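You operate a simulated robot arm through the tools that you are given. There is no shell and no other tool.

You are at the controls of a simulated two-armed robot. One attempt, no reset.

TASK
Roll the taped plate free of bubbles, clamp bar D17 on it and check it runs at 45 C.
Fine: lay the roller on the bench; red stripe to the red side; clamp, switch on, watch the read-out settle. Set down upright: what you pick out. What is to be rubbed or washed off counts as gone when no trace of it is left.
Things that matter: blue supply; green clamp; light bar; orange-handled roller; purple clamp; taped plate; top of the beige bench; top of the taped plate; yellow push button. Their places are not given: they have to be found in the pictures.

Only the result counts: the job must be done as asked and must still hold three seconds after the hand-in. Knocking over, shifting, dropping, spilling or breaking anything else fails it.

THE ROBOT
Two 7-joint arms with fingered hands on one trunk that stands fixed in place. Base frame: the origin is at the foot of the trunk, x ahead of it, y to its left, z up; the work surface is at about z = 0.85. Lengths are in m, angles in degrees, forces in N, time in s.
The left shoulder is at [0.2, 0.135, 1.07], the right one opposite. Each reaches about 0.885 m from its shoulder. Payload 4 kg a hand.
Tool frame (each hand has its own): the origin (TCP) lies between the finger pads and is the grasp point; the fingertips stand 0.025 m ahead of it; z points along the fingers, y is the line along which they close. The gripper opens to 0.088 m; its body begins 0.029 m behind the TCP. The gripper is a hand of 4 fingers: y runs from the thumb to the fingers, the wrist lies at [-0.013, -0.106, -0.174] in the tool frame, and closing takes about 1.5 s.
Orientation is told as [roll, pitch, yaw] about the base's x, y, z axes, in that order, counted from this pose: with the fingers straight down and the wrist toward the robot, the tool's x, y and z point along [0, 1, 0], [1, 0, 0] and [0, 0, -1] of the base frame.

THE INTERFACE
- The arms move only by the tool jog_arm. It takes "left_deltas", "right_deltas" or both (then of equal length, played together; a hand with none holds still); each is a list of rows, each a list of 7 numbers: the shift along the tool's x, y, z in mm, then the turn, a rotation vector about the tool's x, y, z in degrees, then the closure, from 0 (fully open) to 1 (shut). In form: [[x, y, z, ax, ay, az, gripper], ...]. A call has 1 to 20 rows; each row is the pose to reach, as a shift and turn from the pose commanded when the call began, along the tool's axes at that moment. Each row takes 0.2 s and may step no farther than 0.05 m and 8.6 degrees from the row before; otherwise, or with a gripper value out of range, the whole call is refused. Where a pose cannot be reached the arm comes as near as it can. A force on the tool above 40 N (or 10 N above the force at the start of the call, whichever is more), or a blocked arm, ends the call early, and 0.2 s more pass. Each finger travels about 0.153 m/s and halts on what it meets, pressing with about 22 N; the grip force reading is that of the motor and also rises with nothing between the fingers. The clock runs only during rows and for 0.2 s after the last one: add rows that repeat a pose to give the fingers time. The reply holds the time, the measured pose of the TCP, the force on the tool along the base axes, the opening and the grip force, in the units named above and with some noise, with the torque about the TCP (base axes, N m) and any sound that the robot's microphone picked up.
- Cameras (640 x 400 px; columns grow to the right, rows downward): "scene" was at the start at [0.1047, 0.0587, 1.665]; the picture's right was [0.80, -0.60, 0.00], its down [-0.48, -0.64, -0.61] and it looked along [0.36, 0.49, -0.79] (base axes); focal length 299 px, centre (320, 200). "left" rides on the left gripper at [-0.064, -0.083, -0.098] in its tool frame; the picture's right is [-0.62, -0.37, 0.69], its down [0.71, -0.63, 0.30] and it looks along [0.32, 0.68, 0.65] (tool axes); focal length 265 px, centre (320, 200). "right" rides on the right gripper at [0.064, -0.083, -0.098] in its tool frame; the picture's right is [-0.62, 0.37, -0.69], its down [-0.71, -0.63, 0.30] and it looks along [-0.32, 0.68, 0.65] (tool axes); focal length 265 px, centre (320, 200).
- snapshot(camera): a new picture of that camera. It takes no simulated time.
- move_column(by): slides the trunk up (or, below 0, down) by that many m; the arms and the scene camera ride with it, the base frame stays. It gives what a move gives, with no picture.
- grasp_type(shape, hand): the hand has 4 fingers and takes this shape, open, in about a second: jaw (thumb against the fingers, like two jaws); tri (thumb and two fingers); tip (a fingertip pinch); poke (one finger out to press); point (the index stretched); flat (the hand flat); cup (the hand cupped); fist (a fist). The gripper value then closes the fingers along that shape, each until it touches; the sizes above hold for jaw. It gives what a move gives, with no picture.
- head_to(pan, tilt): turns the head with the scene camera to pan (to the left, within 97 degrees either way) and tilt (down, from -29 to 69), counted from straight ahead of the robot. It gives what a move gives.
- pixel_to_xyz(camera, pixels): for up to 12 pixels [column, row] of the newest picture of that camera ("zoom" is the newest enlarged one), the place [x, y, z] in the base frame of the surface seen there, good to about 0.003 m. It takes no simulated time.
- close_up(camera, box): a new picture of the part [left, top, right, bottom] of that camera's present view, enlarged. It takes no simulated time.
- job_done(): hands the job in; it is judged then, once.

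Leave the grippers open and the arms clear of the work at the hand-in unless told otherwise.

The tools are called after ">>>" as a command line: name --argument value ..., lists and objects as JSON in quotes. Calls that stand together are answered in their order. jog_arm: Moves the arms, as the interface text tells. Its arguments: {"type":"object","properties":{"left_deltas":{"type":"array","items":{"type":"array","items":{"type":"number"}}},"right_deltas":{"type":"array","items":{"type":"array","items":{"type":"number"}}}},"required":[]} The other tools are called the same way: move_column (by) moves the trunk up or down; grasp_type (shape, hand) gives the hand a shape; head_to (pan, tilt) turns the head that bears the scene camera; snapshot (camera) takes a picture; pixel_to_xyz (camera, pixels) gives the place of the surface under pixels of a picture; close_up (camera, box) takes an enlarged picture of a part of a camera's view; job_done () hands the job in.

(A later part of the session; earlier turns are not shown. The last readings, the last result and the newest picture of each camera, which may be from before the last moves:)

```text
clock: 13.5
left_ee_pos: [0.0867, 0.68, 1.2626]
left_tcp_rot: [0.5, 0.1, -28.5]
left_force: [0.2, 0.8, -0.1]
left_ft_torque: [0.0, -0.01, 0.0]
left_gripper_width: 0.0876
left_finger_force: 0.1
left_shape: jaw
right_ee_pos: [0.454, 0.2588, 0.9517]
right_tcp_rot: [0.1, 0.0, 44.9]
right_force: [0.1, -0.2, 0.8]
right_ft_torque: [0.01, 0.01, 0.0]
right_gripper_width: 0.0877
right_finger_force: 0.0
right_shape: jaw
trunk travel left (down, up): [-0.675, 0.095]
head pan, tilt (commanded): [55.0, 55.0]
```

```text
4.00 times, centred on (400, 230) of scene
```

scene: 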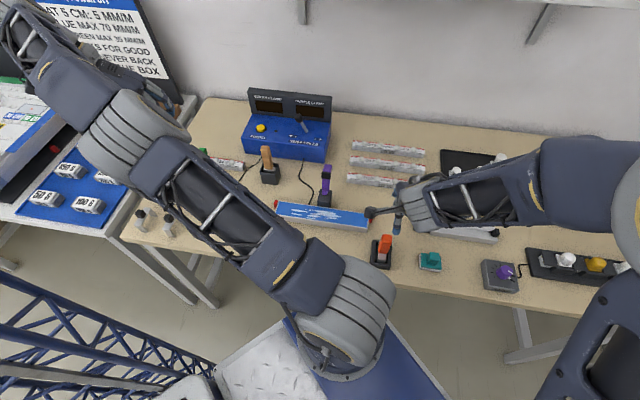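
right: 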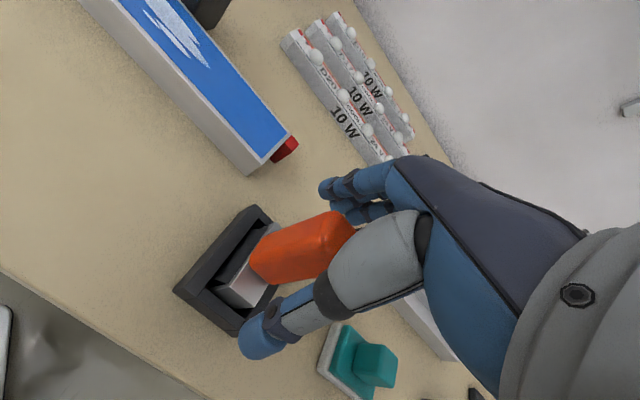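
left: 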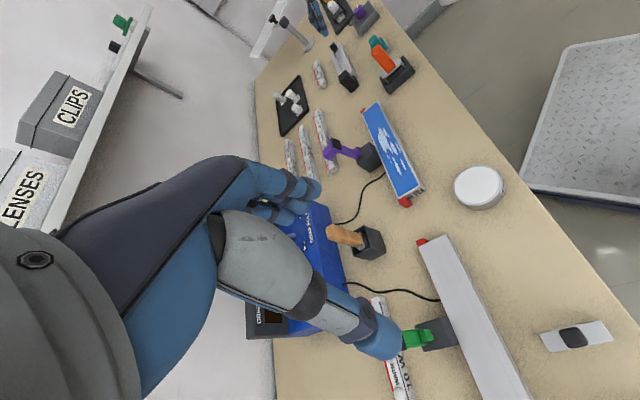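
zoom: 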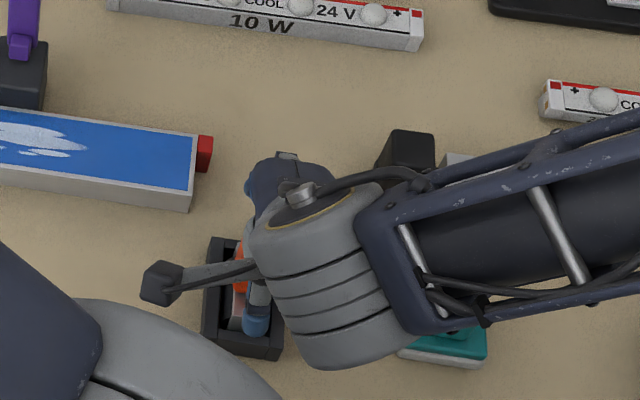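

The handle is between the thumb and fingers. Closing the right hand.

>>> jog_arm --right_deltas '[[0, 0, 0, 0, 0, 0, 0.3], [0, 0, 0, 0, 0, 0, 0.6], [0, 0, 0, 0, 0, 0, 1], [0, 0, 0, 0, 0, 0, 1], [0, 0, 0, 0, 0, 0, 1], [0, 0, 0, 0, 0, 0, 1], [0, 0, 0, 0, 0, 0, 1], [0, 0, 0, 0, 0, 0, 1]]'

>>> snapshot --camera "right"

```text
clock: 15.3
left_ee_pos: [0.0862, 0.6803, 1.263]
left_tcp_rot: [0.5, 0.1, -28.5]
left_force: [-0.1, 0.3, 0.7]
left_ft_torque: [-0.02, -0.01, 0.01]
left_gripper_width: 0.0882
left_finger_force: 0.1
left_shape: jaw
right_ee_pos: [0.4532, 0.2583, 0.9515]
right_tcp_rot: [0.0, 0.0, 45.0]
right_force: [-0.1, -0.3, 0.7]
right_ft_torque: [-0.02, -0.02, -0.03]
right_gripper_width: 0.0224
right_finger_force: 22.2
right_shape: jaw
trunk travel left (down, up): [-0.675, 0.095]
head pan, tilt (commanded): [55.0, 55.0]
```

```text
taken
```

right: 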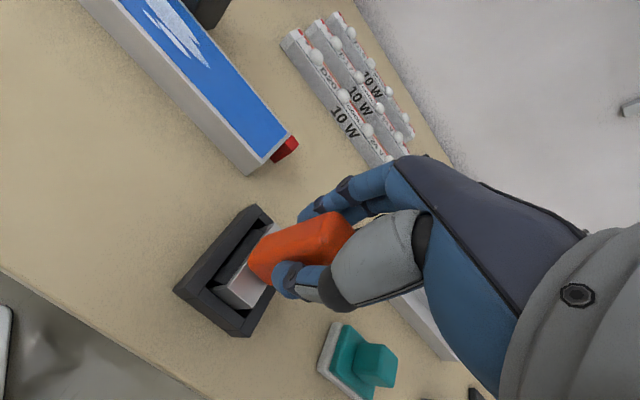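

Gripped (width 22 mm, 22 N). Lift straight up 100 mm.

>>> jog_arm --right_deltas '[[0, 0, -10, 0, 0, 0, 1], [0, 0, -25, 0, 0, 0, 1], [0, 0, -45, 0, 0, 0, 1], [0, 0, -70, 0, 0, 0, 1], [0, 0, -100, 0, 0, 0, 1], [0, 0, -100, 0, 0, 0, 1]]'

>>> snapshot --camera "right"

>>> snapshot --camera "left"

>>> snapshot --camera "scene"

```text
clock: 16.7
left_ee_pos: [0.0867, 0.6812, 1.2622]
left_tcp_rot: [0.4, 0.1, -28.4]
left_force: [-0.1, 0.3, -0.5]
left_ft_torque: [-0.02, -0.01, 0.02]
left_gripper_width: 0.088
left_finger_force: 0.1
left_shape: jaw
right_ee_pos: [0.4529, 0.2561, 1.0525]
right_tcp_rot: [-0.1, 0.0, 45.0]
right_force: [0.3, 0.5, -2.5]
right_ft_torque: [-0.01, 0.04, 0.04]
right_gripper_width: 0.0221
right_finger_force: 22.3
right_shape: jaw
trunk travel left (down, up): [-0.675, 0.095]
head pan, tilt (commanded): [55.0, 55.0]
```

```text
taken
```

right: 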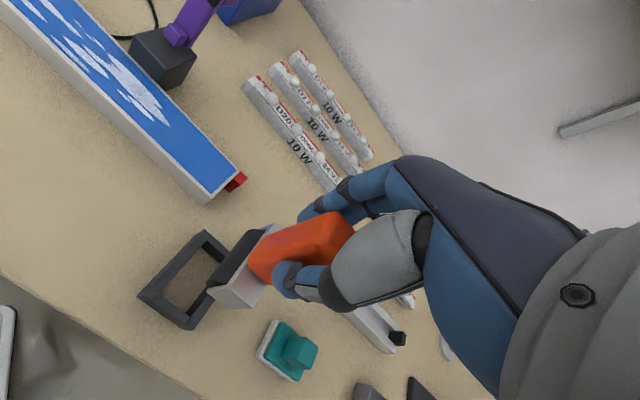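

```text
taken
```

left: 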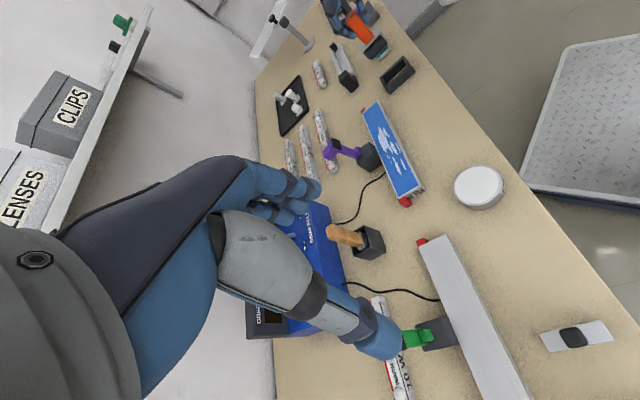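

```text
taken
```

scene: 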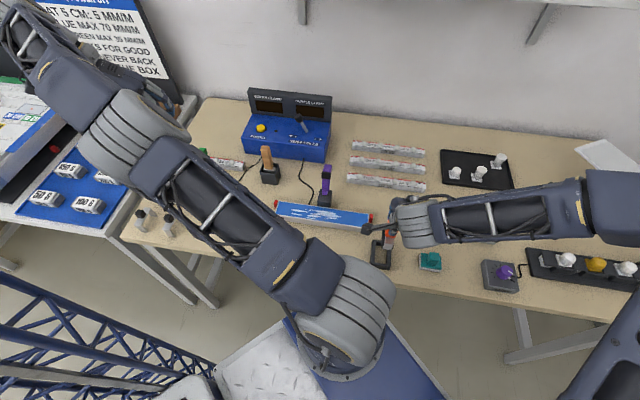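

The roller is up; its frame stayed. Its bottom is about 0.10 m below the TCP. Move over the right, bubble-free end of the plate near (0.450, 0.396) at the same height.

>>> jog_arm --right_deltas '[[33, 32, 0, 0, 0, 0, 1], [66, 63, 0, 0, 0, 0, 1], [98, 94, 0, 0, 0, 0, 1], [98, 94, 0, 0, 0, 0, 1]]'

>>> snapshot --camera "right"

>>> close_up --camera "left" --box '[300, 0, 460, 220]'

>>> close_up --camera "scene" --box '[250, 140, 440, 280]'

```text
clock: 17.7
left_ee_pos: [0.086, 0.6801, 1.2627]
left_tcp_rot: [0.5, 0.0, -28.5]
left_force: [1.0, 0.1, 0.2]
left_ft_torque: [0.0, 0.0, -0.01]
left_gripper_width: 0.0879
left_finger_force: 0.1
left_shape: jaw
right_ee_pos: [0.4487, 0.3899, 1.0495]
right_tcp_rot: [0.0, -0.1, 45.0]
right_force: [0.2, 0.2, -0.8]
right_ft_torque: [0.02, 0.02, 0.01]
right_gripper_width: 0.022
right_finger_force: 22.2
right_shape: jaw
trunk travel left (down, up): [-0.675, 0.095]
head pan, tilt (commanded): [55.0, 55.0]
```

```text
taken
```

right: 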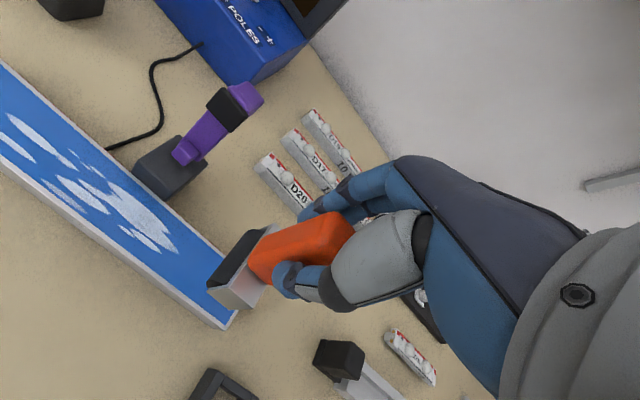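

```text
1.82 times, centred on (380, 110) of left
```

zoom: 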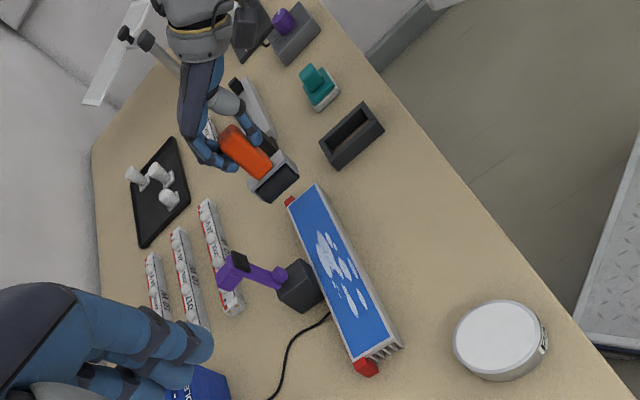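

```text
2.86 times, centred on (345, 210) of scene
```

zoom: 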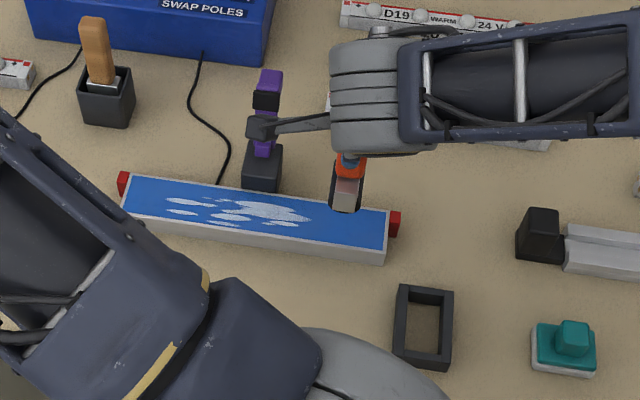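

The roller is over the right part of the plate. Lower it 60 mm, then feel for contact.

>>> jog_arm --right_deltas '[[0, 2, 20, 0, 0, 0, 1], [0, 2, 40, 0, 0, 0, 1], [0, 2, 55, 0, 0, 0, 1], [0, 2, 60, 0, 0, 0, 1], [0, 2, 63, 0, 0, 0, 1], [0, 2, 63, 0, 0, 0, 1]]'

>>> close_up --camera "left" --box '[300, 40, 440, 200]'

>>> close_up --camera "scene" --box '[320, 170, 420, 250]'

```text
clock: 19.1
left_ee_pos: [0.0856, 0.6813, 1.2637]
left_tcp_rot: [0.4, 0.1, -28.5]
left_force: [-0.7, 0.2, -0.1]
left_ft_torque: [-0.02, 0.01, 0.02]
left_gripper_width: 0.0878
left_finger_force: 0.0
left_shape: jaw
right_ee_pos: [0.4513, 0.3941, 0.9894]
right_tcp_rot: [0.0, 0.0, 45.1]
right_force: [0.1, -0.1, -2.1]
right_ft_torque: [-0.01, -0.01, 0.03]
right_gripper_width: 0.0224
right_finger_force: 22.1
right_shape: jaw
trunk travel left (down, up): [-0.675, 0.095]
head pan, tilt (commanded): [55.0, 55.0]
```

```text
2.50 times, centred on (370, 120) of left
```

zoom: 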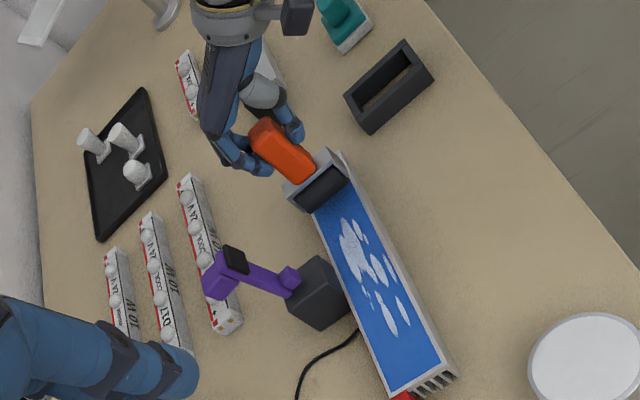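

```text
5.00 times, centred on (370, 210) of scene
```

zoom: 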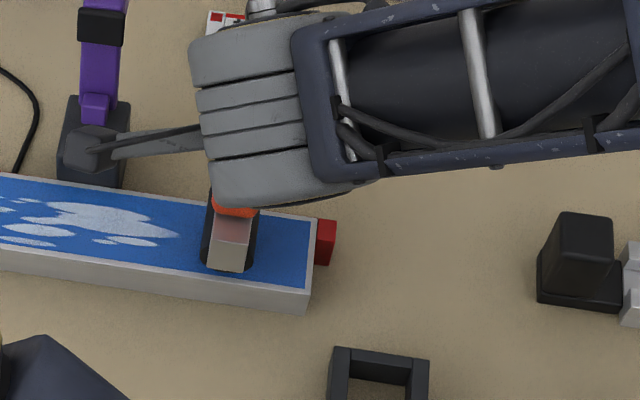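

Roller is just above the plate. I check its alignment with points on the silver housing and plate edges.

>>> pixel_to_xyz --camera "zoom" --pixels '[[212, 240], [250, 243], [210, 266], [244, 270], [205, 255], [250, 262], [230, 288], [228, 278], [300, 310], [318, 222], [200, 205]]'

>>> snapshot --camera "left"

>>> snapshot --camera "right"

```text
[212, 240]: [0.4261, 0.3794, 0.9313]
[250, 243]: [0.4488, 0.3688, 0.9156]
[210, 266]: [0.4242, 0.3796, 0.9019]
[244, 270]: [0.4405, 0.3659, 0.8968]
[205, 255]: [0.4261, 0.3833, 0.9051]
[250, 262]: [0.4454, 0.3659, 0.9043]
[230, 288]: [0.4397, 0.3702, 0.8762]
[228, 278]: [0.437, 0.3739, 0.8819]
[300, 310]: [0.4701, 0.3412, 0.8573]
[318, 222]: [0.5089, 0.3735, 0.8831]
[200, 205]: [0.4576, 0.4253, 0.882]
```

```text
taken
```

left: 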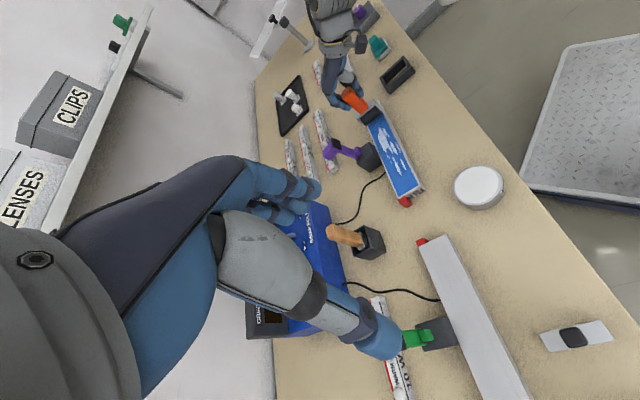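

```text
taken
```

right: 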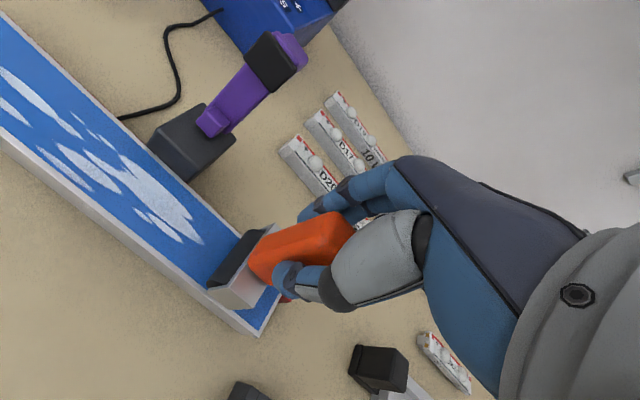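

Aligned within a couple of mm. Lower the roller onto the tape in small steps while reading the force.

>>> jog_arm --right_deltas '[[0, 0, 2, 0, 0, 0, 1], [0, 0, 4, 0, 0, 0, 1], [0, 0, 6, 0, 0, 0, 1], [0, 0, 6, 0, 0, 0, 1]]'

```text
clock: 20.1
left_ee_pos: [0.0855, 0.6801, 1.2643]
left_tcp_rot: [0.5, 0.1, -28.5]
left_force: [0.0, 0.1, -0.4]
left_ft_torque: [0.0, 0.0, -0.01]
left_gripper_width: 0.0881
left_finger_force: 0.1
left_shape: jaw
right_ee_pos: [0.4521, 0.3943, 0.9834]
right_tcp_rot: [0.0, 0.0, 45.0]
right_force: [-0.2, 0.3, -1.2]
right_ft_torque: [-0.02, 0.04, 0.0]
right_gripper_width: 0.0225
right_finger_force: 22.3
right_shape: jaw
trunk travel left (down, up): [-0.675, 0.095]
head pan, tilt (commanded): [55.0, 55.0]
```

Not yet touching (−1.2 N is roller weight). Two more millimetres at a time.

>>> jog_arm --right_deltas '[[0, 0, 1, 0, 0, 0, 1], [0, 0, 2, 0, 0, 0, 1], [0, 0, 2, 0, 0, 0, 1]]'

```text
clock: 20.9
left_ee_pos: [0.0861, 0.6803, 1.2638]
left_tcp_rot: [0.4, 0.1, -28.6]
left_force: [0.7, -0.9, 0.3]
left_ft_torque: [0.0, 0.01, -0.01]
left_gripper_width: 0.0879
left_finger_force: 0.0
left_shape: jaw
right_ee_pos: [0.4527, 0.3962, 0.9811]
right_tcp_rot: [0.0, -0.1, 45.0]
right_force: [0.5, -0.3, -0.4]
right_ft_torque: [-0.02, 0.01, -0.02]
right_gripper_width: 0.022
right_finger_force: 21.9
right_shape: jaw
trunk travel left (down, up): [-0.675, 0.095]
head pan, tilt (commanded): [55.0, 55.0]
```

>>> jog_arm --right_deltas '[[0, 0, 1, 0, 0, 0, 1], [0, 0, 2, 0, 0, 0, 1], [0, 0, 2, 0, 0, 0, 1]]'

```text
clock: 21.7
left_ee_pos: [0.0864, 0.6788, 1.264]
left_tcp_rot: [0.4, 0.1, -28.5]
left_force: [-0.6, 0.3, 0.2]
left_ft_torque: [0.02, 0.02, 0.02]
left_gripper_width: 0.0876
left_finger_force: 0.1
left_shape: jaw
right_ee_pos: [0.4524, 0.3944, 0.9802]
right_tcp_rot: [-0.1, -0.1, 45.0]
right_force: [-3.0, -2.1, 11.3]
right_ft_torque: [0.0, 0.01, 0.0]
right_gripper_width: 0.0228
right_finger_force: 21.9
right_shape: jaw
trunk travel left (down, up): [-0.675, 0.095]
head pan, tilt (commanded): [55.0, 55.0]
```

Contact with about 11 N. Now roll toward the left end (tool +x), first 45 mm, then check the clearance to the purple clamp.

>>> jog_arm --right_deltas '[[9, 0, 0, 0, 0, 0, 1], [18, 0, 0, 0, 0, 0, 1], [27, 0, 0, 0, 0, 0, 1], [36, 0, 0, 0, 0, 0, 1], [45, 0, 0, 0, 0, 0, 1]]'

>>> snapshot --camera "right"

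>>> close_up --camera "left" --box '[300, 40, 440, 220]'

>>> close_up --camera "scene" --box '[260, 150, 400, 250]'

```text
clock: 22.9
left_ee_pos: [0.0863, 0.6809, 1.2637]
left_tcp_rot: [0.4, 0.2, -28.5]
left_force: [-1.4, 0.4, 0.0]
left_ft_torque: [-0.01, -0.03, -0.03]
left_gripper_width: 0.0878
left_finger_force: 0.1
left_shape: jaw
right_ee_pos: [0.422, 0.4267, 0.9774]
right_tcp_rot: [0.0, 0.0, 45.0]
right_force: [0.8, -0.1, 2.5]
right_ft_torque: [-0.1, -0.11, 0.0]
right_gripper_width: 0.0229
right_finger_force: 21.8
right_shape: jaw
trunk travel left (down, up): [-0.675, 0.095]
head pan, tilt (commanded): [55.0, 55.0]
```

```text
taken
```

right: 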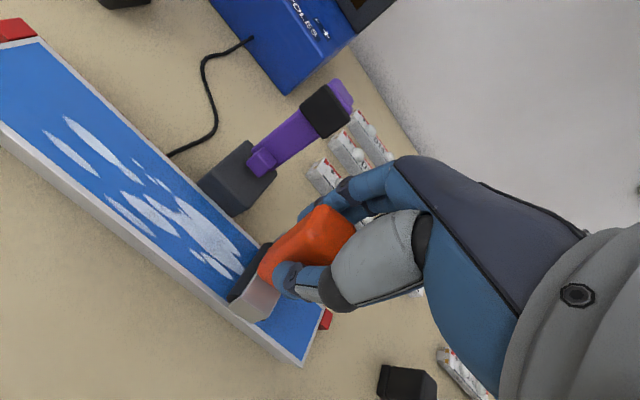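

```text
2.22 times, centred on (370, 130) of left
```

zoom: 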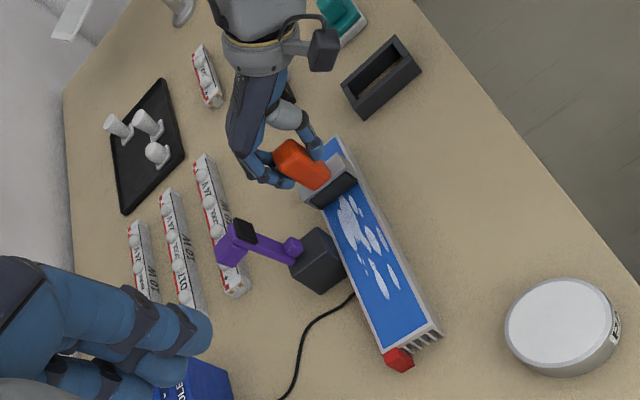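

```text
4.00 times, centred on (330, 200) of scene
```

zoom: 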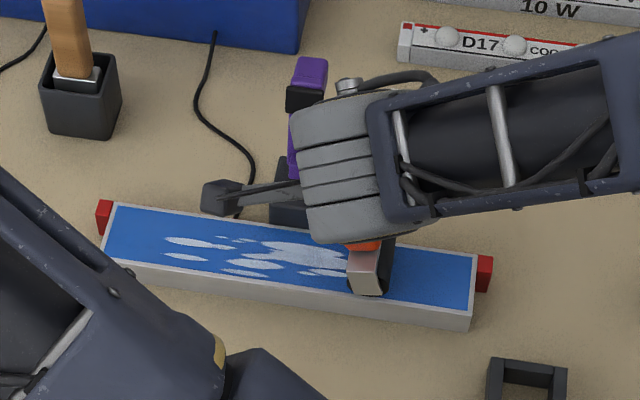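

Force fell to 2.5 N and the roller leans slightly in the grip. I check the finger-to-clamp clearance in 3D before going on.

>>> close_up --camera "left" --box '[320, 60, 420, 180]'

>>> pixel_to_xyz --camera "left" --pixels '[[361, 108], [368, 115], [372, 119]]'

```text
3.33 times, centred on (370, 120) of left
```

zoom: 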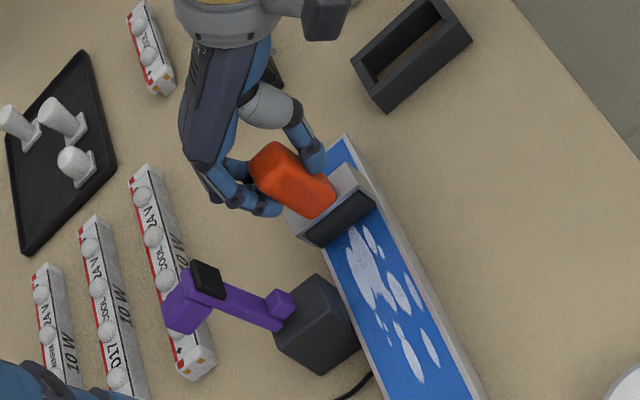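

```text
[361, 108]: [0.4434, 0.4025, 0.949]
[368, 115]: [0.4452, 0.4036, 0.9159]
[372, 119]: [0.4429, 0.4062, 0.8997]
```

>>> pixel_to_xyz --camera "zoom" --pixels '[[186, 150], [205, 185], [220, 198], [240, 200], [265, 212], [195, 268], [222, 290], [210, 295], [180, 290], [250, 310], [290, 295], [300, 340]]'

```text
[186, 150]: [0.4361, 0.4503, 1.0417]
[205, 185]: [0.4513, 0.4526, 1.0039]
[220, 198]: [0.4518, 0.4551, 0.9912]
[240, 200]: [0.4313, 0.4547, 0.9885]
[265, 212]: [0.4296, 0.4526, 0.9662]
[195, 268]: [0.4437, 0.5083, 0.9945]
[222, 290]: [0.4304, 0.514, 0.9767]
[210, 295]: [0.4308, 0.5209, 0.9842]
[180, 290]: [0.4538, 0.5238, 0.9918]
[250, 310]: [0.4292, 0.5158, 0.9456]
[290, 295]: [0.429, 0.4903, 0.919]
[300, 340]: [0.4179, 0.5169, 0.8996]
```

Clearance is about 20 mm between fingers and clamp. Continue rolling 50 mm.

>>> jog_arm --right_deltas '[[8, 0, 0, 0, 0, 0, 1], [16, 0, 0, 0, 0, 0, 1], [24, 0, 0, 0, 0, 0, 1], [32, 0, 0, 0, 0, 0, 1], [40, 0, 0, 0, 0, 0, 1], [48, 0, 0, 0, 0, 0, 1]]'

>>> snapshot --camera "right"

>>> close_up --camera "left" --box '[320, 60, 440, 220]'

```text
clock: 24.3
left_ee_pos: [0.0861, 0.6801, 1.2638]
left_tcp_rot: [0.4, 0.1, -28.5]
left_force: [-0.2, 0.2, -0.3]
left_ft_torque: [0.02, 0.04, -0.03]
left_gripper_width: 0.0878
left_finger_force: 0.0
left_shape: jaw
right_ee_pos: [0.386, 0.4592, 0.9809]
right_tcp_rot: [0.0, 0.0, 45.0]
right_force: [0.0, -0.1, 1.2]
right_ft_torque: [-0.11, -0.03, -0.01]
right_gripper_width: 0.0224
right_finger_force: 22.0
right_shape: jaw
trunk travel left (down, up): [-0.675, 0.095]
head pan, tilt (commanded): [55.0, 55.0]
```

```text
taken
```

right: 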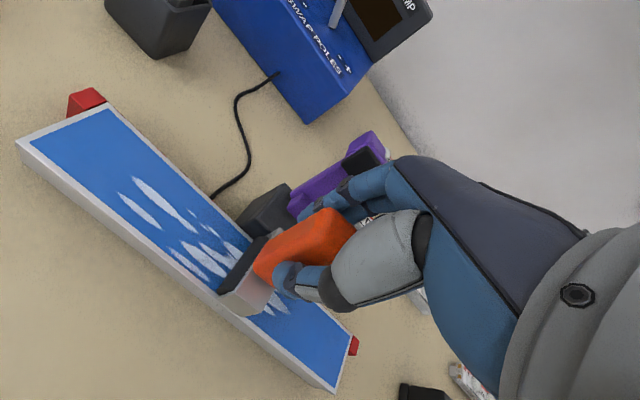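

```text
2.50 times, centred on (380, 140) of left
```

zoom: 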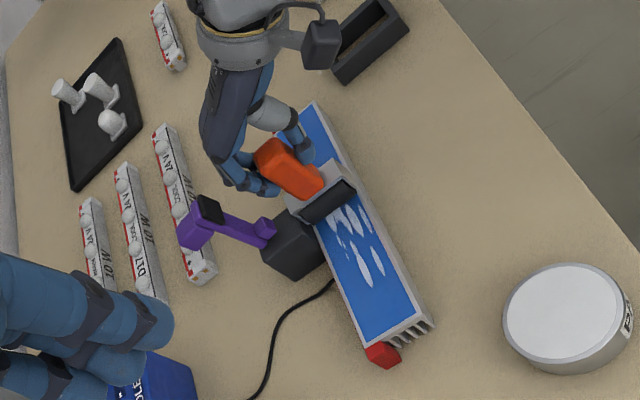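

White streaks remain behind the roller, so 1–2 N is too little, and the handle can pivot about the finger pads in this grip. Better: put the roller back into its frame, regrip with the hand turned 90 degrees (fingers closing along the rolling direction). First lift it off the plate and look at its lean.

>>> jog_arm --right_deltas '[[0, 0, -20, 0, 0, 0, 1], [0, 0, -50, 0, 0, 0, 1], [0, 0, -80, 0, 0, 0, 1], [0, 0, -80, 0, 0, 0, 1]]'

>>> snapshot --camera "right"

>>> close_up --camera "right" --box '[180, 180, 380, 330]'

>>> close_up --camera "left" --box '[320, 60, 440, 220]'

>>> close_up --camera "scene" --box '[260, 150, 400, 250]'

```text
clock: 25.3
left_ee_pos: [0.0857, 0.6802, 1.2631]
left_tcp_rot: [0.4, 0.1, -28.5]
left_force: [0.2, -0.2, 0.4]
left_ft_torque: [0.03, 0.03, -0.03]
left_gripper_width: 0.0879
left_finger_force: 0.0
left_shape: jaw
right_ee_pos: [0.3866, 0.4593, 1.0593]
right_tcp_rot: [0.0, 0.0, 45.0]
right_force: [0.6, -0.2, -0.9]
right_ft_torque: [0.03, 0.0, 0.0]
right_gripper_width: 0.0228
right_finger_force: 22.8
right_shape: jaw
trunk travel left (down, up): [-0.675, 0.095]
head pan, tilt (commanded): [55.0, 55.0]
```

```text
taken
```

right: 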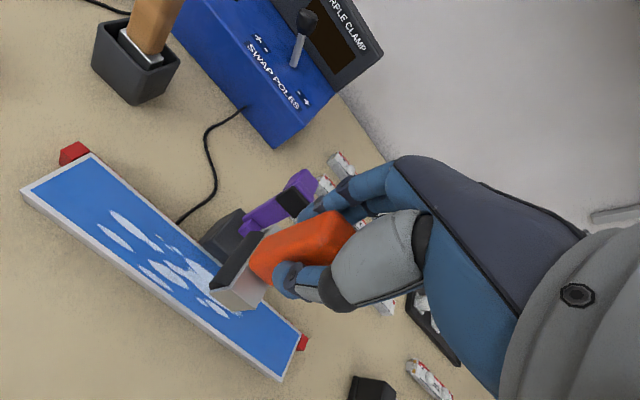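

```text
2.67 times, centred on (280, 255) of right
```

zoom: 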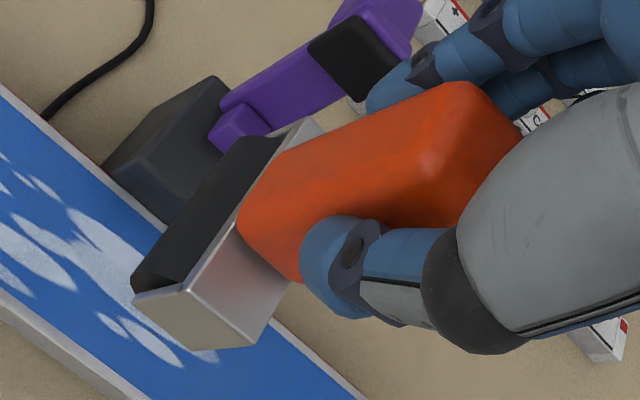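

```text
2.50 times, centred on (380, 140) of left
```

zoom: 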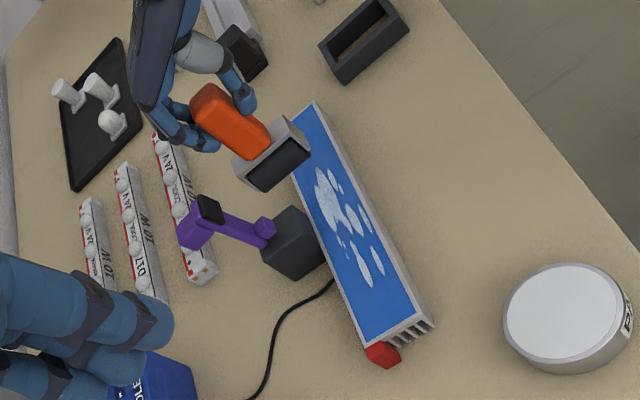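

```text
4.00 times, centred on (330, 200) of scene
```

zoom: 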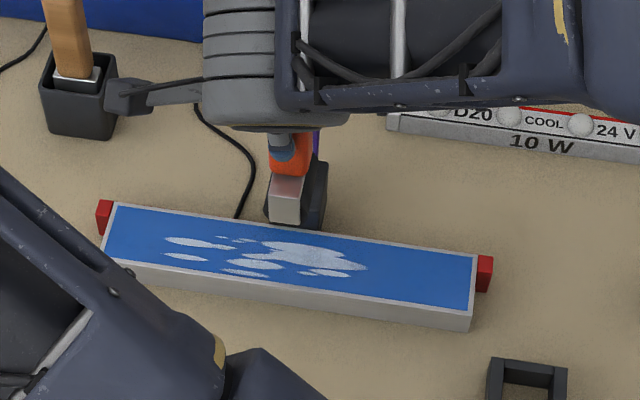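

After lifting, the roller hangs straight again in the hand. I bring it back exactly above its frame (reverse of my moves: −191, −96 mm in the tool frame).

>>> jog_arm --right_deltas '[[-32, -16, 0, 0, 0, 0, 1], [-64, -32, 0, 0, 0, 0, 1], [-96, -48, 0, 0, 0, 0, 1], [-128, -64, 0, 0, 0, 0, 1], [-160, -80, 0, 0, 0, 0, 1], [-191, -96, 0, 0, 0, 0, 1], [-191, -96, 0, 0, 0, 0, 1]]'

>>> snapshot --camera "right"

>>> close_up --camera "scene" --box '[340, 180, 460, 280]'

>>> close_up --camera "left" --box '[320, 0, 440, 140]'

```text
clock: 26.9
left_ee_pos: [0.0868, 0.68, 1.2635]
left_tcp_rot: [0.4, 0.1, -28.5]
left_force: [0.3, 0.3, -0.8]
left_ft_torque: [0.04, -0.01, -0.02]
left_gripper_width: 0.088
left_finger_force: 0.1
left_shape: jaw
right_ee_pos: [0.4528, 0.2559, 1.06]
right_tcp_rot: [0.1, -0.1, 45.0]
right_force: [0.9, -0.7, -1.3]
right_ft_torque: [0.03, -0.01, 0.0]
right_gripper_width: 0.0224
right_finger_force: 22.0
right_shape: jaw
trunk travel left (down, up): [-0.675, 0.095]
head pan, tilt (commanded): [55.0, 55.0]
```

```text
taken
```

right: 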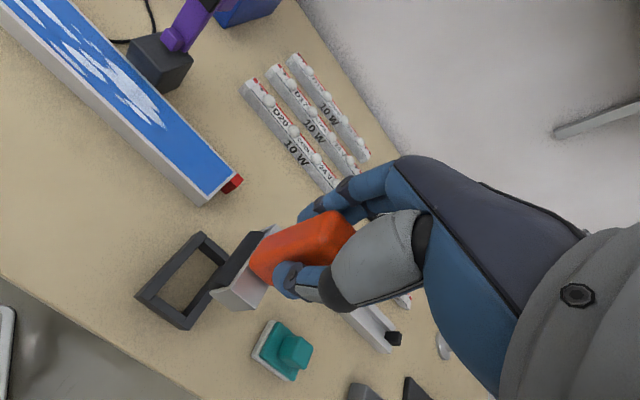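

```text
4.00 times, centred on (400, 230) of scene
```

zoom: 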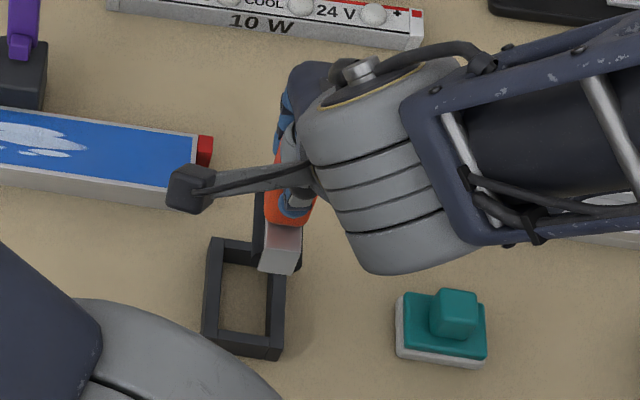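

```text
2.86 times, centred on (380, 70) of left
```

zoom: 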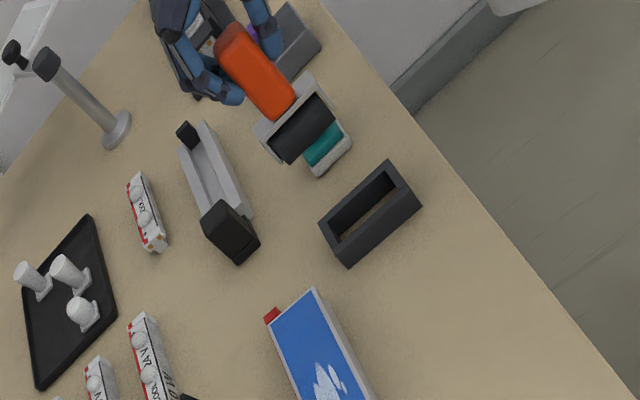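

Lower the roller to just above the frame and check the fit.

>>> jog_arm --right_deltas '[[0, 0, 30, 0, 0, 0, 1], [0, 0, 60, 0, 0, 0, 1], [0, 0, 78, 0, 0, 0, 1], [0, 0, 78, 0, 0, 0, 1]]'

>>> close_up --camera "right" --box '[140, 180, 340, 350]'

>>> close_up --camera "left" --box '[340, 20, 440, 120]'

>>> close_up --camera "scene" --box '[340, 200, 440, 280]'

```text
clock: 27.9
left_ee_pos: [0.087, 0.681, 1.2627]
left_tcp_rot: [0.3, 0.1, -28.5]
left_force: [-0.1, -0.6, 0.3]
left_ft_torque: [0.0, 0.0, -0.05]
left_gripper_width: 0.0878
left_finger_force: 0.1
left_shape: jaw
right_ee_pos: [0.4539, 0.2577, 0.9805]
right_tcp_rot: [0.0, 0.0, 44.9]
right_force: [-0.5, -0.7, -2.0]
right_ft_torque: [-0.01, -0.01, -0.02]
right_gripper_width: 0.0223
right_finger_force: 22.0
right_shape: jaw
trunk travel left (down, up): [-0.675, 0.095]
head pan, tilt (commanded): [55.0, 55.0]
```

```text
2.35 times, centred on (240, 265) of right
```

zoom: 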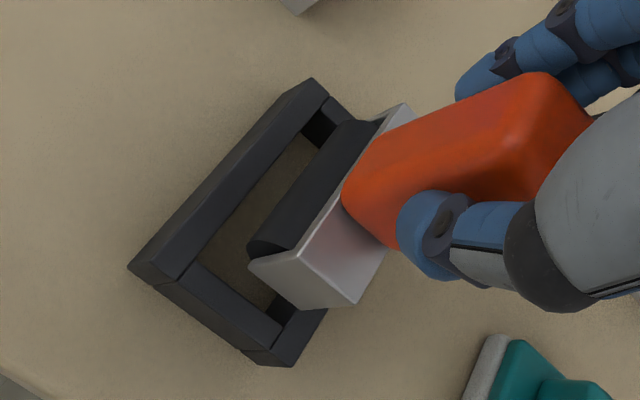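

```text
4.00 times, centred on (390, 70) of left
```

zoom: 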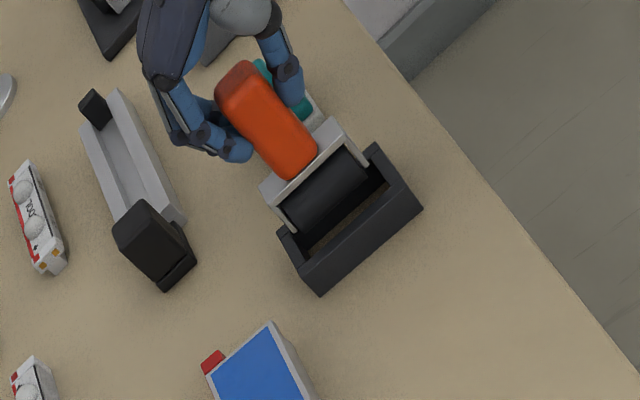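

```text
5.00 times, centred on (390, 240) of scene
```

zoom: 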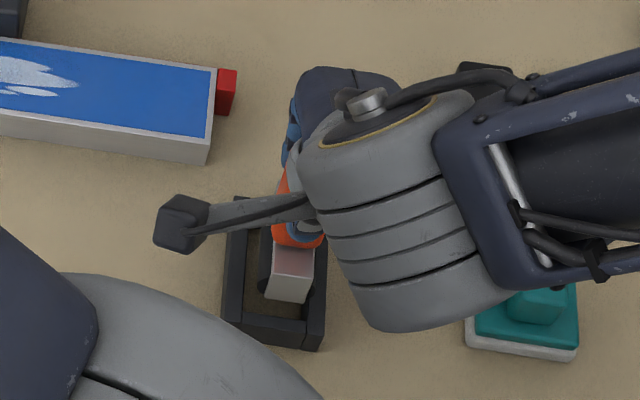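

It is lined up above the frame. Lower the remaining 28 mm slowly.

>>> jog_arm --right_deltas '[[0, 0, 6, 0, 0, 0, 1], [0, 0, 12, 0, 0, 0, 1], [0, 0, 18, 0, 0, 0, 1], [0, 0, 23, 0, 0, 0, 1], [0, 0, 26, 0, 0, 0, 1], [0, 0, 28, 0, 0, 0, 1], [0, 0, 28, 0, 0, 0, 1]]'

>>> close_up --camera "right" --box '[140, 180, 340, 350]'

```text
clock: 29.5
left_ee_pos: [0.0867, 0.6813, 1.2629]
left_tcp_rot: [0.3, 0.1, -28.6]
left_force: [-0.5, -0.9, 0.1]
left_ft_torque: [0.0, 0.03, 0.02]
left_gripper_width: 0.0877
left_finger_force: 0.1
left_shape: jaw
right_ee_pos: [0.4541, 0.2589, 0.9538]
right_tcp_rot: [0.0, -0.1, 45.0]
right_force: [0.0, 0.0, -1.8]
right_ft_torque: [0.0, -0.01, 0.0]
right_gripper_width: 0.0224
right_finger_force: 22.4
right_shape: jaw
trunk travel left (down, up): [-0.675, 0.095]
head pan, tilt (commanded): [55.0, 55.0]
```

```text
2.35 times, centred on (240, 265) of right
```

zoom: 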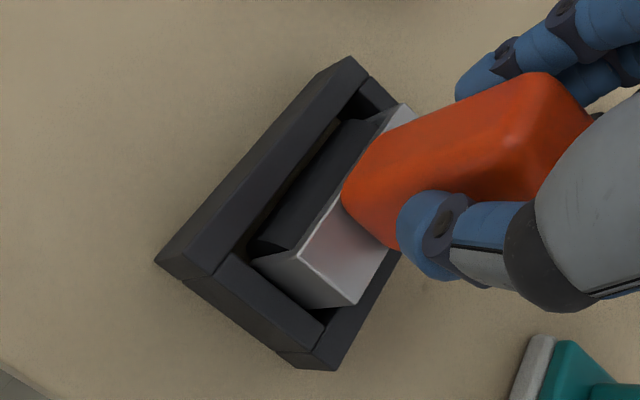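

It slides into the frame freely. Two more millimetres, then open.

>>> jog_arm --right_deltas '[[0, 0, 1, 0, 0, 0, 1], [0, 0, 2, 0, 0, 0, 1], [0, 0, 2, 0, 0, 0, 1]]'

```text
clock: 30.3
left_ee_pos: [0.087, 0.68, 1.2638]
left_tcp_rot: [0.4, 0.2, -28.4]
left_force: [-0.6, 0.7, -0.3]
left_ft_torque: [-0.03, 0.02, 0.01]
left_gripper_width: 0.0878
left_finger_force: 0.1
left_shape: jaw
right_ee_pos: [0.4538, 0.2581, 0.9519]
right_tcp_rot: [-0.1, 0.0, 45.0]
right_force: [-0.6, -0.4, -0.6]
right_ft_torque: [-0.02, 0.04, 0.02]
right_gripper_width: 0.0224
right_finger_force: 22.5
right_shape: jaw
trunk travel left (down, up): [-0.675, 0.095]
head pan, tilt (commanded): [55.0, 55.0]
```

Weight is nearly off the hand — it rests on the bench. Open and rise.

>>> jog_arm --right_deltas '[[0, 0, 0, 0, 0, 0, 0.7], [0, 0, 0, 0, 0, 0, 0.4], [0, 0, 0, 0, 0, 0, 0], [0, 0, 0, 0, 0, 0, 0], [0, 0, 0, 0, 0, 0, 0], [0, 0, 0, 0, 0, 0, 0], [0, 0, -15, 0, 0, 0, 0], [0, 0, -40, 0, 0, 0, 0], [0, 0, -75, 0, 0, 0, 0], [0, 0, -110, 0, 0, 0, 0]]'

>>> snapshot --camera "right"

>>> close_up --camera "left" --box '[340, 20, 440, 120]'

```text
clock: 32.5
left_ee_pos: [0.0864, 0.6815, 1.2626]
left_tcp_rot: [0.4, 0.2, -28.5]
left_force: [0.8, 0.7, -1.6]
left_ft_torque: [0.02, 0.02, -0.01]
left_gripper_width: 0.0879
left_finger_force: 0.1
left_shape: jaw
right_ee_pos: [0.4531, 0.2561, 1.0596]
right_tcp_rot: [0.0, 0.1, 45.0]
right_force: [0.4, -0.1, -0.2]
right_ft_torque: [-0.01, -0.02, 0.0]
right_gripper_width: 0.0877
right_finger_force: 0.1
right_shape: jaw
trunk travel left (down, up): [-0.675, 0.095]
head pan, tilt (commanded): [55.0, 55.0]
```

```text
taken
```

right: 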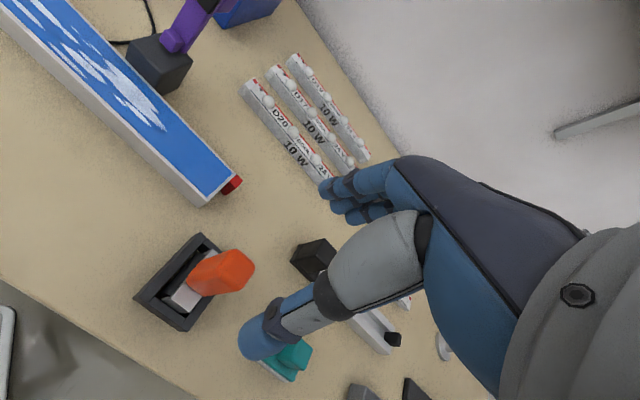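

```text
4.00 times, centred on (390, 70) of left
```

zoom: 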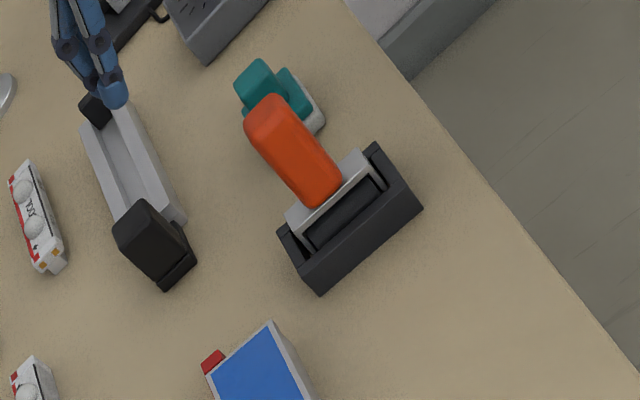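

The roller stands upright in its frame. Turn the right hand by +90 degrees (to yaw 135) above it.

>>> jog_arm --right_deltas '[[0, 0, -5, 0, 0, -7.5, 0], [0, 0, -10, 0, 0, -15, 0], [0, 0, -15, 0, 0, -22.5, 0], [0, 0, -20, 0, 0, -30, 0], [0, 0, -20, 0, 0, -37.5, 0], [0, 0, -20, 0, 0, -45, 0], [0, 0, -20, 0, 0, -52.5, 0], [0, 0, -20, 0, 0, -60, 0], [0, 0, -20, 0, 0, -67.5, 0], [0, 0, -20, 0, 0, -75, 0], [0, 0, -20, 0, 0, -82.5, 0], [0, 0, -20, 0, 0, -90, 0]]'

>>> snapshot --camera "right"

>>> snapshot --camera "scene"

```text
clock: 35.1
left_ee_pos: [0.0863, 0.6801, 1.2638]
left_tcp_rot: [0.4, 0.0, -28.5]
left_force: [0.5, 0.3, 0.8]
left_ft_torque: [0.0, 0.03, -0.02]
left_gripper_width: 0.0882
left_finger_force: 0.1
left_shape: jaw
right_ee_pos: [0.4534, 0.2558, 1.0821]
right_tcp_rot: [0.0, 0.0, 135.1]
right_force: [-0.7, 0.0, -0.7]
right_ft_torque: [0.03, -0.04, -0.01]
right_gripper_width: 0.0876
right_finger_force: 0.0
right_shape: jaw
trunk travel left (down, up): [-0.675, 0.095]
head pan, tilt (commanded): [55.0, 55.0]
```

```text
taken
```

right: 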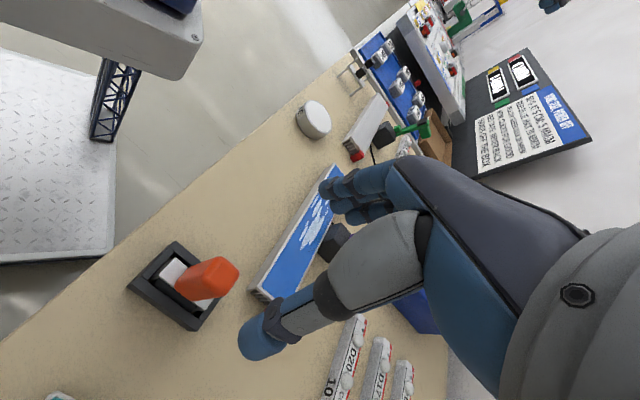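

```text
taken
```

scene: 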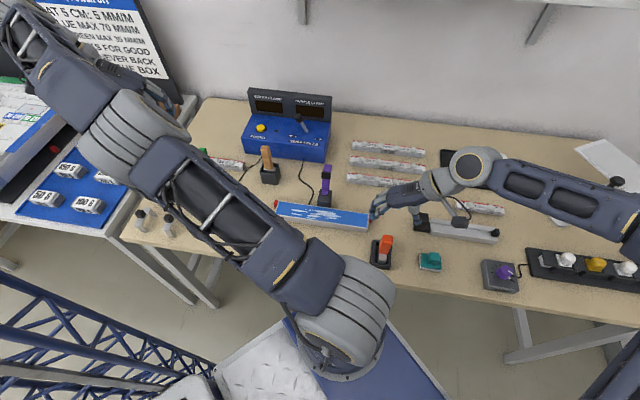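

Natural pose. Lower 135 mm over the handle (to z ≈ 0.946).

>>> jog_arm --right_deltas '[[0, 0, 40, 0, 0, 0, 0], [0, 0, 75, 0, 0, 0, 0], [0, 0, 100, 0, 0, 0, 0], [0, 0, 120, 0, 0, 0, 0], [0, 0, 135, 0, 0, 0, 0], [0, 0, 135, 0, 0, 0, 0]]'

>>> snapshot --camera "right"

>>> close_up --camera "scene" --box '[340, 180, 460, 280]'

```text
clock: 36.5
left_ee_pos: [0.0855, 0.6795, 1.2626]
left_tcp_rot: [0.4, 0.1, -28.5]
left_force: [0.3, 0.0, 0.3]
left_ft_torque: [0.03, 0.02, 0.0]
left_gripper_width: 0.0879
left_finger_force: 0.1
left_shape: jaw
right_ee_pos: [0.455, 0.2559, 0.9484]
right_tcp_rot: [0.1, 0.0, 135.0]
right_force: [-0.7, -1.1, 0.7]
right_ft_torque: [0.02, -0.02, -0.02]
right_gripper_width: 0.0881
right_finger_force: 0.1
right_shape: jaw
trunk travel left (down, up): [-0.675, 0.095]
head pan, tilt (commanded): [55.0, 55.0]
```

```text
taken
```

right: 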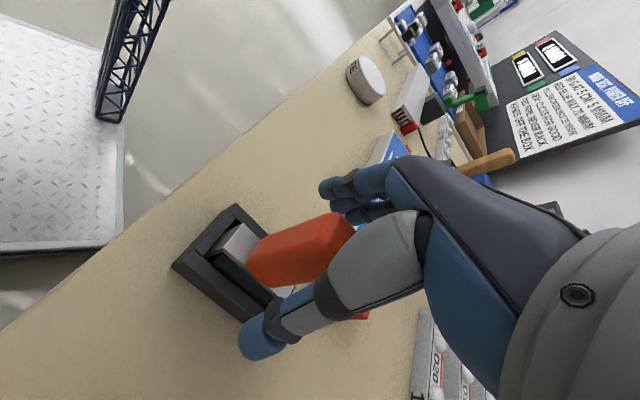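

```text
4.00 times, centred on (400, 230) of scene
```

zoom: 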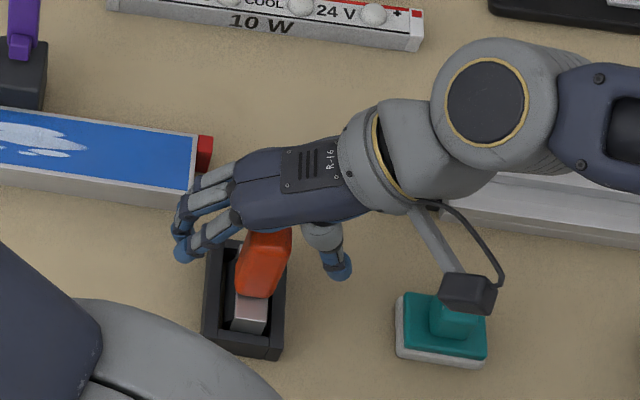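

Close the hand on the handle.

>>> jog_arm --right_deltas '[[0, 0, 0, 0, 0, 0, 0.3], [0, 0, 0, 0, 0, 0, 0.6], [0, 0, 0, 0, 0, 0, 1], [0, 0, 0, 0, 0, 0, 1], [0, 0, 0, 0, 0, 0, 1], [0, 0, 0, 0, 0, 0, 1], [0, 0, 0, 0, 0, 0, 1], [0, 0, 0, 0, 0, 0, 1]]'

>>> close_up --camera "scene" --box '[340, 180, 460, 280]'

>>> snapshot --camera "right"

```text
clock: 38.3
left_ee_pos: [0.0863, 0.6804, 1.2624]
left_tcp_rot: [0.4, 0.1, -28.6]
left_force: [-0.1, 0.2, 0.1]
left_ft_torque: [0.0, 0.03, 0.0]
left_gripper_width: 0.0879
left_finger_force: 0.0
left_shape: jaw
right_ee_pos: [0.4536, 0.2568, 0.9492]
right_tcp_rot: [0.0, 0.0, 135.0]
right_force: [0.0, -0.1, 0.5]
right_ft_torque: [0.03, -0.01, -0.04]
right_gripper_width: 0.0218
right_finger_force: 21.9
right_shape: jaw
trunk travel left (down, up): [-0.675, 0.095]
head pan, tilt (commanded): [55.0, 55.0]
```

```text
4.00 times, centred on (400, 230) of scene
```

zoom: 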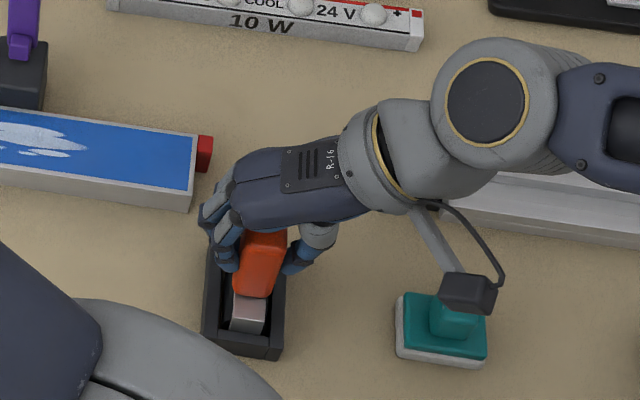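

```text
taken
```

right: 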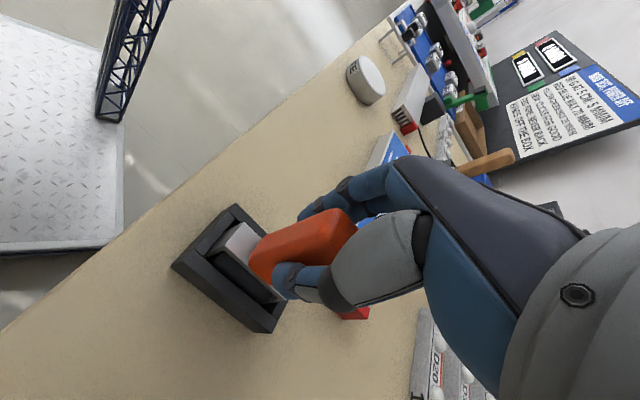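

Gripped. Lift 107 mm, then carry it over the right end of the plate.

>>> jog_arm --right_deltas '[[0, 0, -10, 0, 0, 0, 1], [0, 0, -30, 0, 0, 0, 1], [0, 0, -60, 0, 0, 0, 1], [0, 0, -107, 0, 0, 0, 1], [-25, 25, -107, 0, 0, 0, 1], [-50, 50, -107, 0, 0, 0, 1], [-75, 75, -107, 0, 0, 0, 1], [-96, 98, -107, 0, 0, 0, 1], [-96, 98, -107, 0, 0, 0, 1]]'

>>> snapshot --camera "right"

>>> close_up --camera "scene" --box '[260, 150, 420, 270]'

>>> close_up --camera "left" --box '[320, 0, 440, 160]'

```text
clock: 40.3
left_ee_pos: [0.0872, 0.6807, 1.2628]
left_tcp_rot: [0.3, 0.0, -28.4]
left_force: [-0.3, 0.3, -0.3]
left_ft_torque: [0.0, -0.01, 0.0]
left_gripper_width: 0.0878
left_finger_force: 0.1
left_shape: jaw
right_ee_pos: [0.4531, 0.3932, 1.0534]
right_tcp_rot: [0.0, 0.0, 135.0]
right_force: [0.0, 0.3, -1.0]
right_ft_torque: [-0.01, 0.02, 0.05]
right_gripper_width: 0.0222
right_finger_force: 21.4
right_shape: jaw
trunk travel left (down, up): [-0.675, 0.095]
head pan, tilt (commanded): [55.0, 55.0]
```

```text
taken
```

right: 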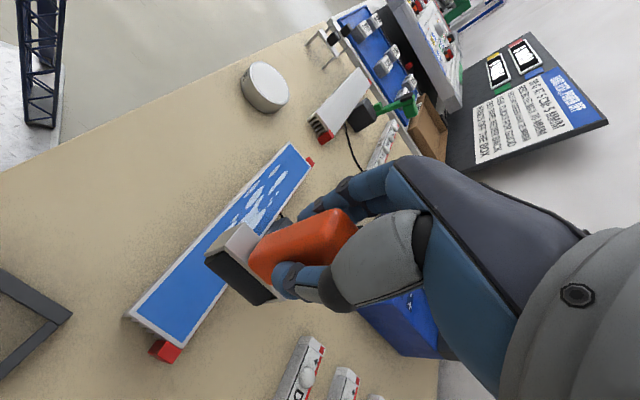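

```text
3.33 times, centred on (340, 210) of scene
```

zoom: 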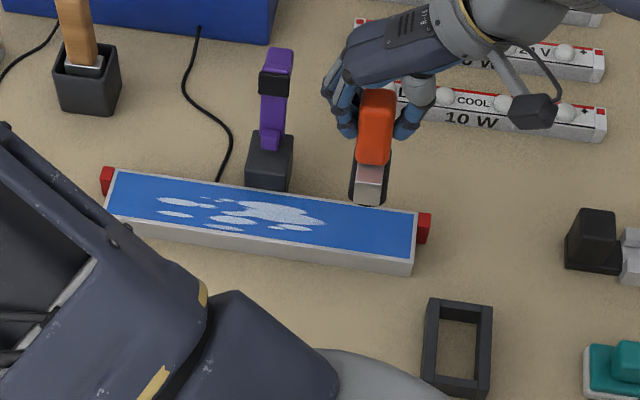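

```text
2.50 times, centred on (380, 80) of left
```

zoom: 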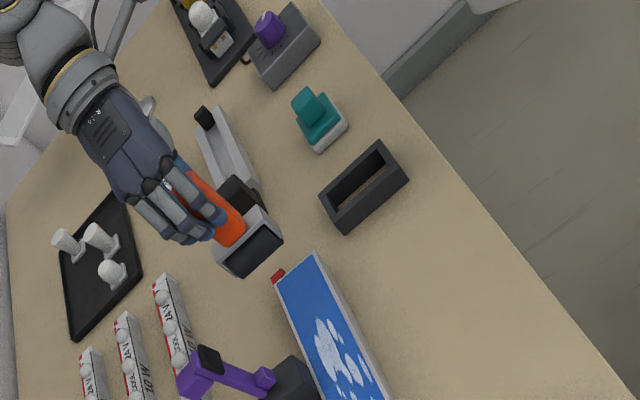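

I measure how far the hand reaches to the far side (toward the clamp) in this grip.

>>> pixel_to_xyz --camera "zoom" --pixels '[[137, 200], [150, 220], [165, 235], [185, 238], [205, 235], [120, 170], [100, 130], [208, 362], [240, 270], [215, 262], [282, 235], [265, 225]]'

```text
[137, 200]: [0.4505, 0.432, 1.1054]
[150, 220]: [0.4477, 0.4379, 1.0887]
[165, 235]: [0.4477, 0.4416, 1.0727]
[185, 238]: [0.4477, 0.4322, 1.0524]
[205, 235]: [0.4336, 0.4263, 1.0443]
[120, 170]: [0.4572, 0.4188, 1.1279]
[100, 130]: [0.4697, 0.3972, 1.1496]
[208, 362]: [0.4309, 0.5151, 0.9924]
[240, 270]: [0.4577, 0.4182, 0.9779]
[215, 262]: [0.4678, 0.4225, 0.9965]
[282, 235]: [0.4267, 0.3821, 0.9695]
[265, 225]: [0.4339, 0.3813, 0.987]
```

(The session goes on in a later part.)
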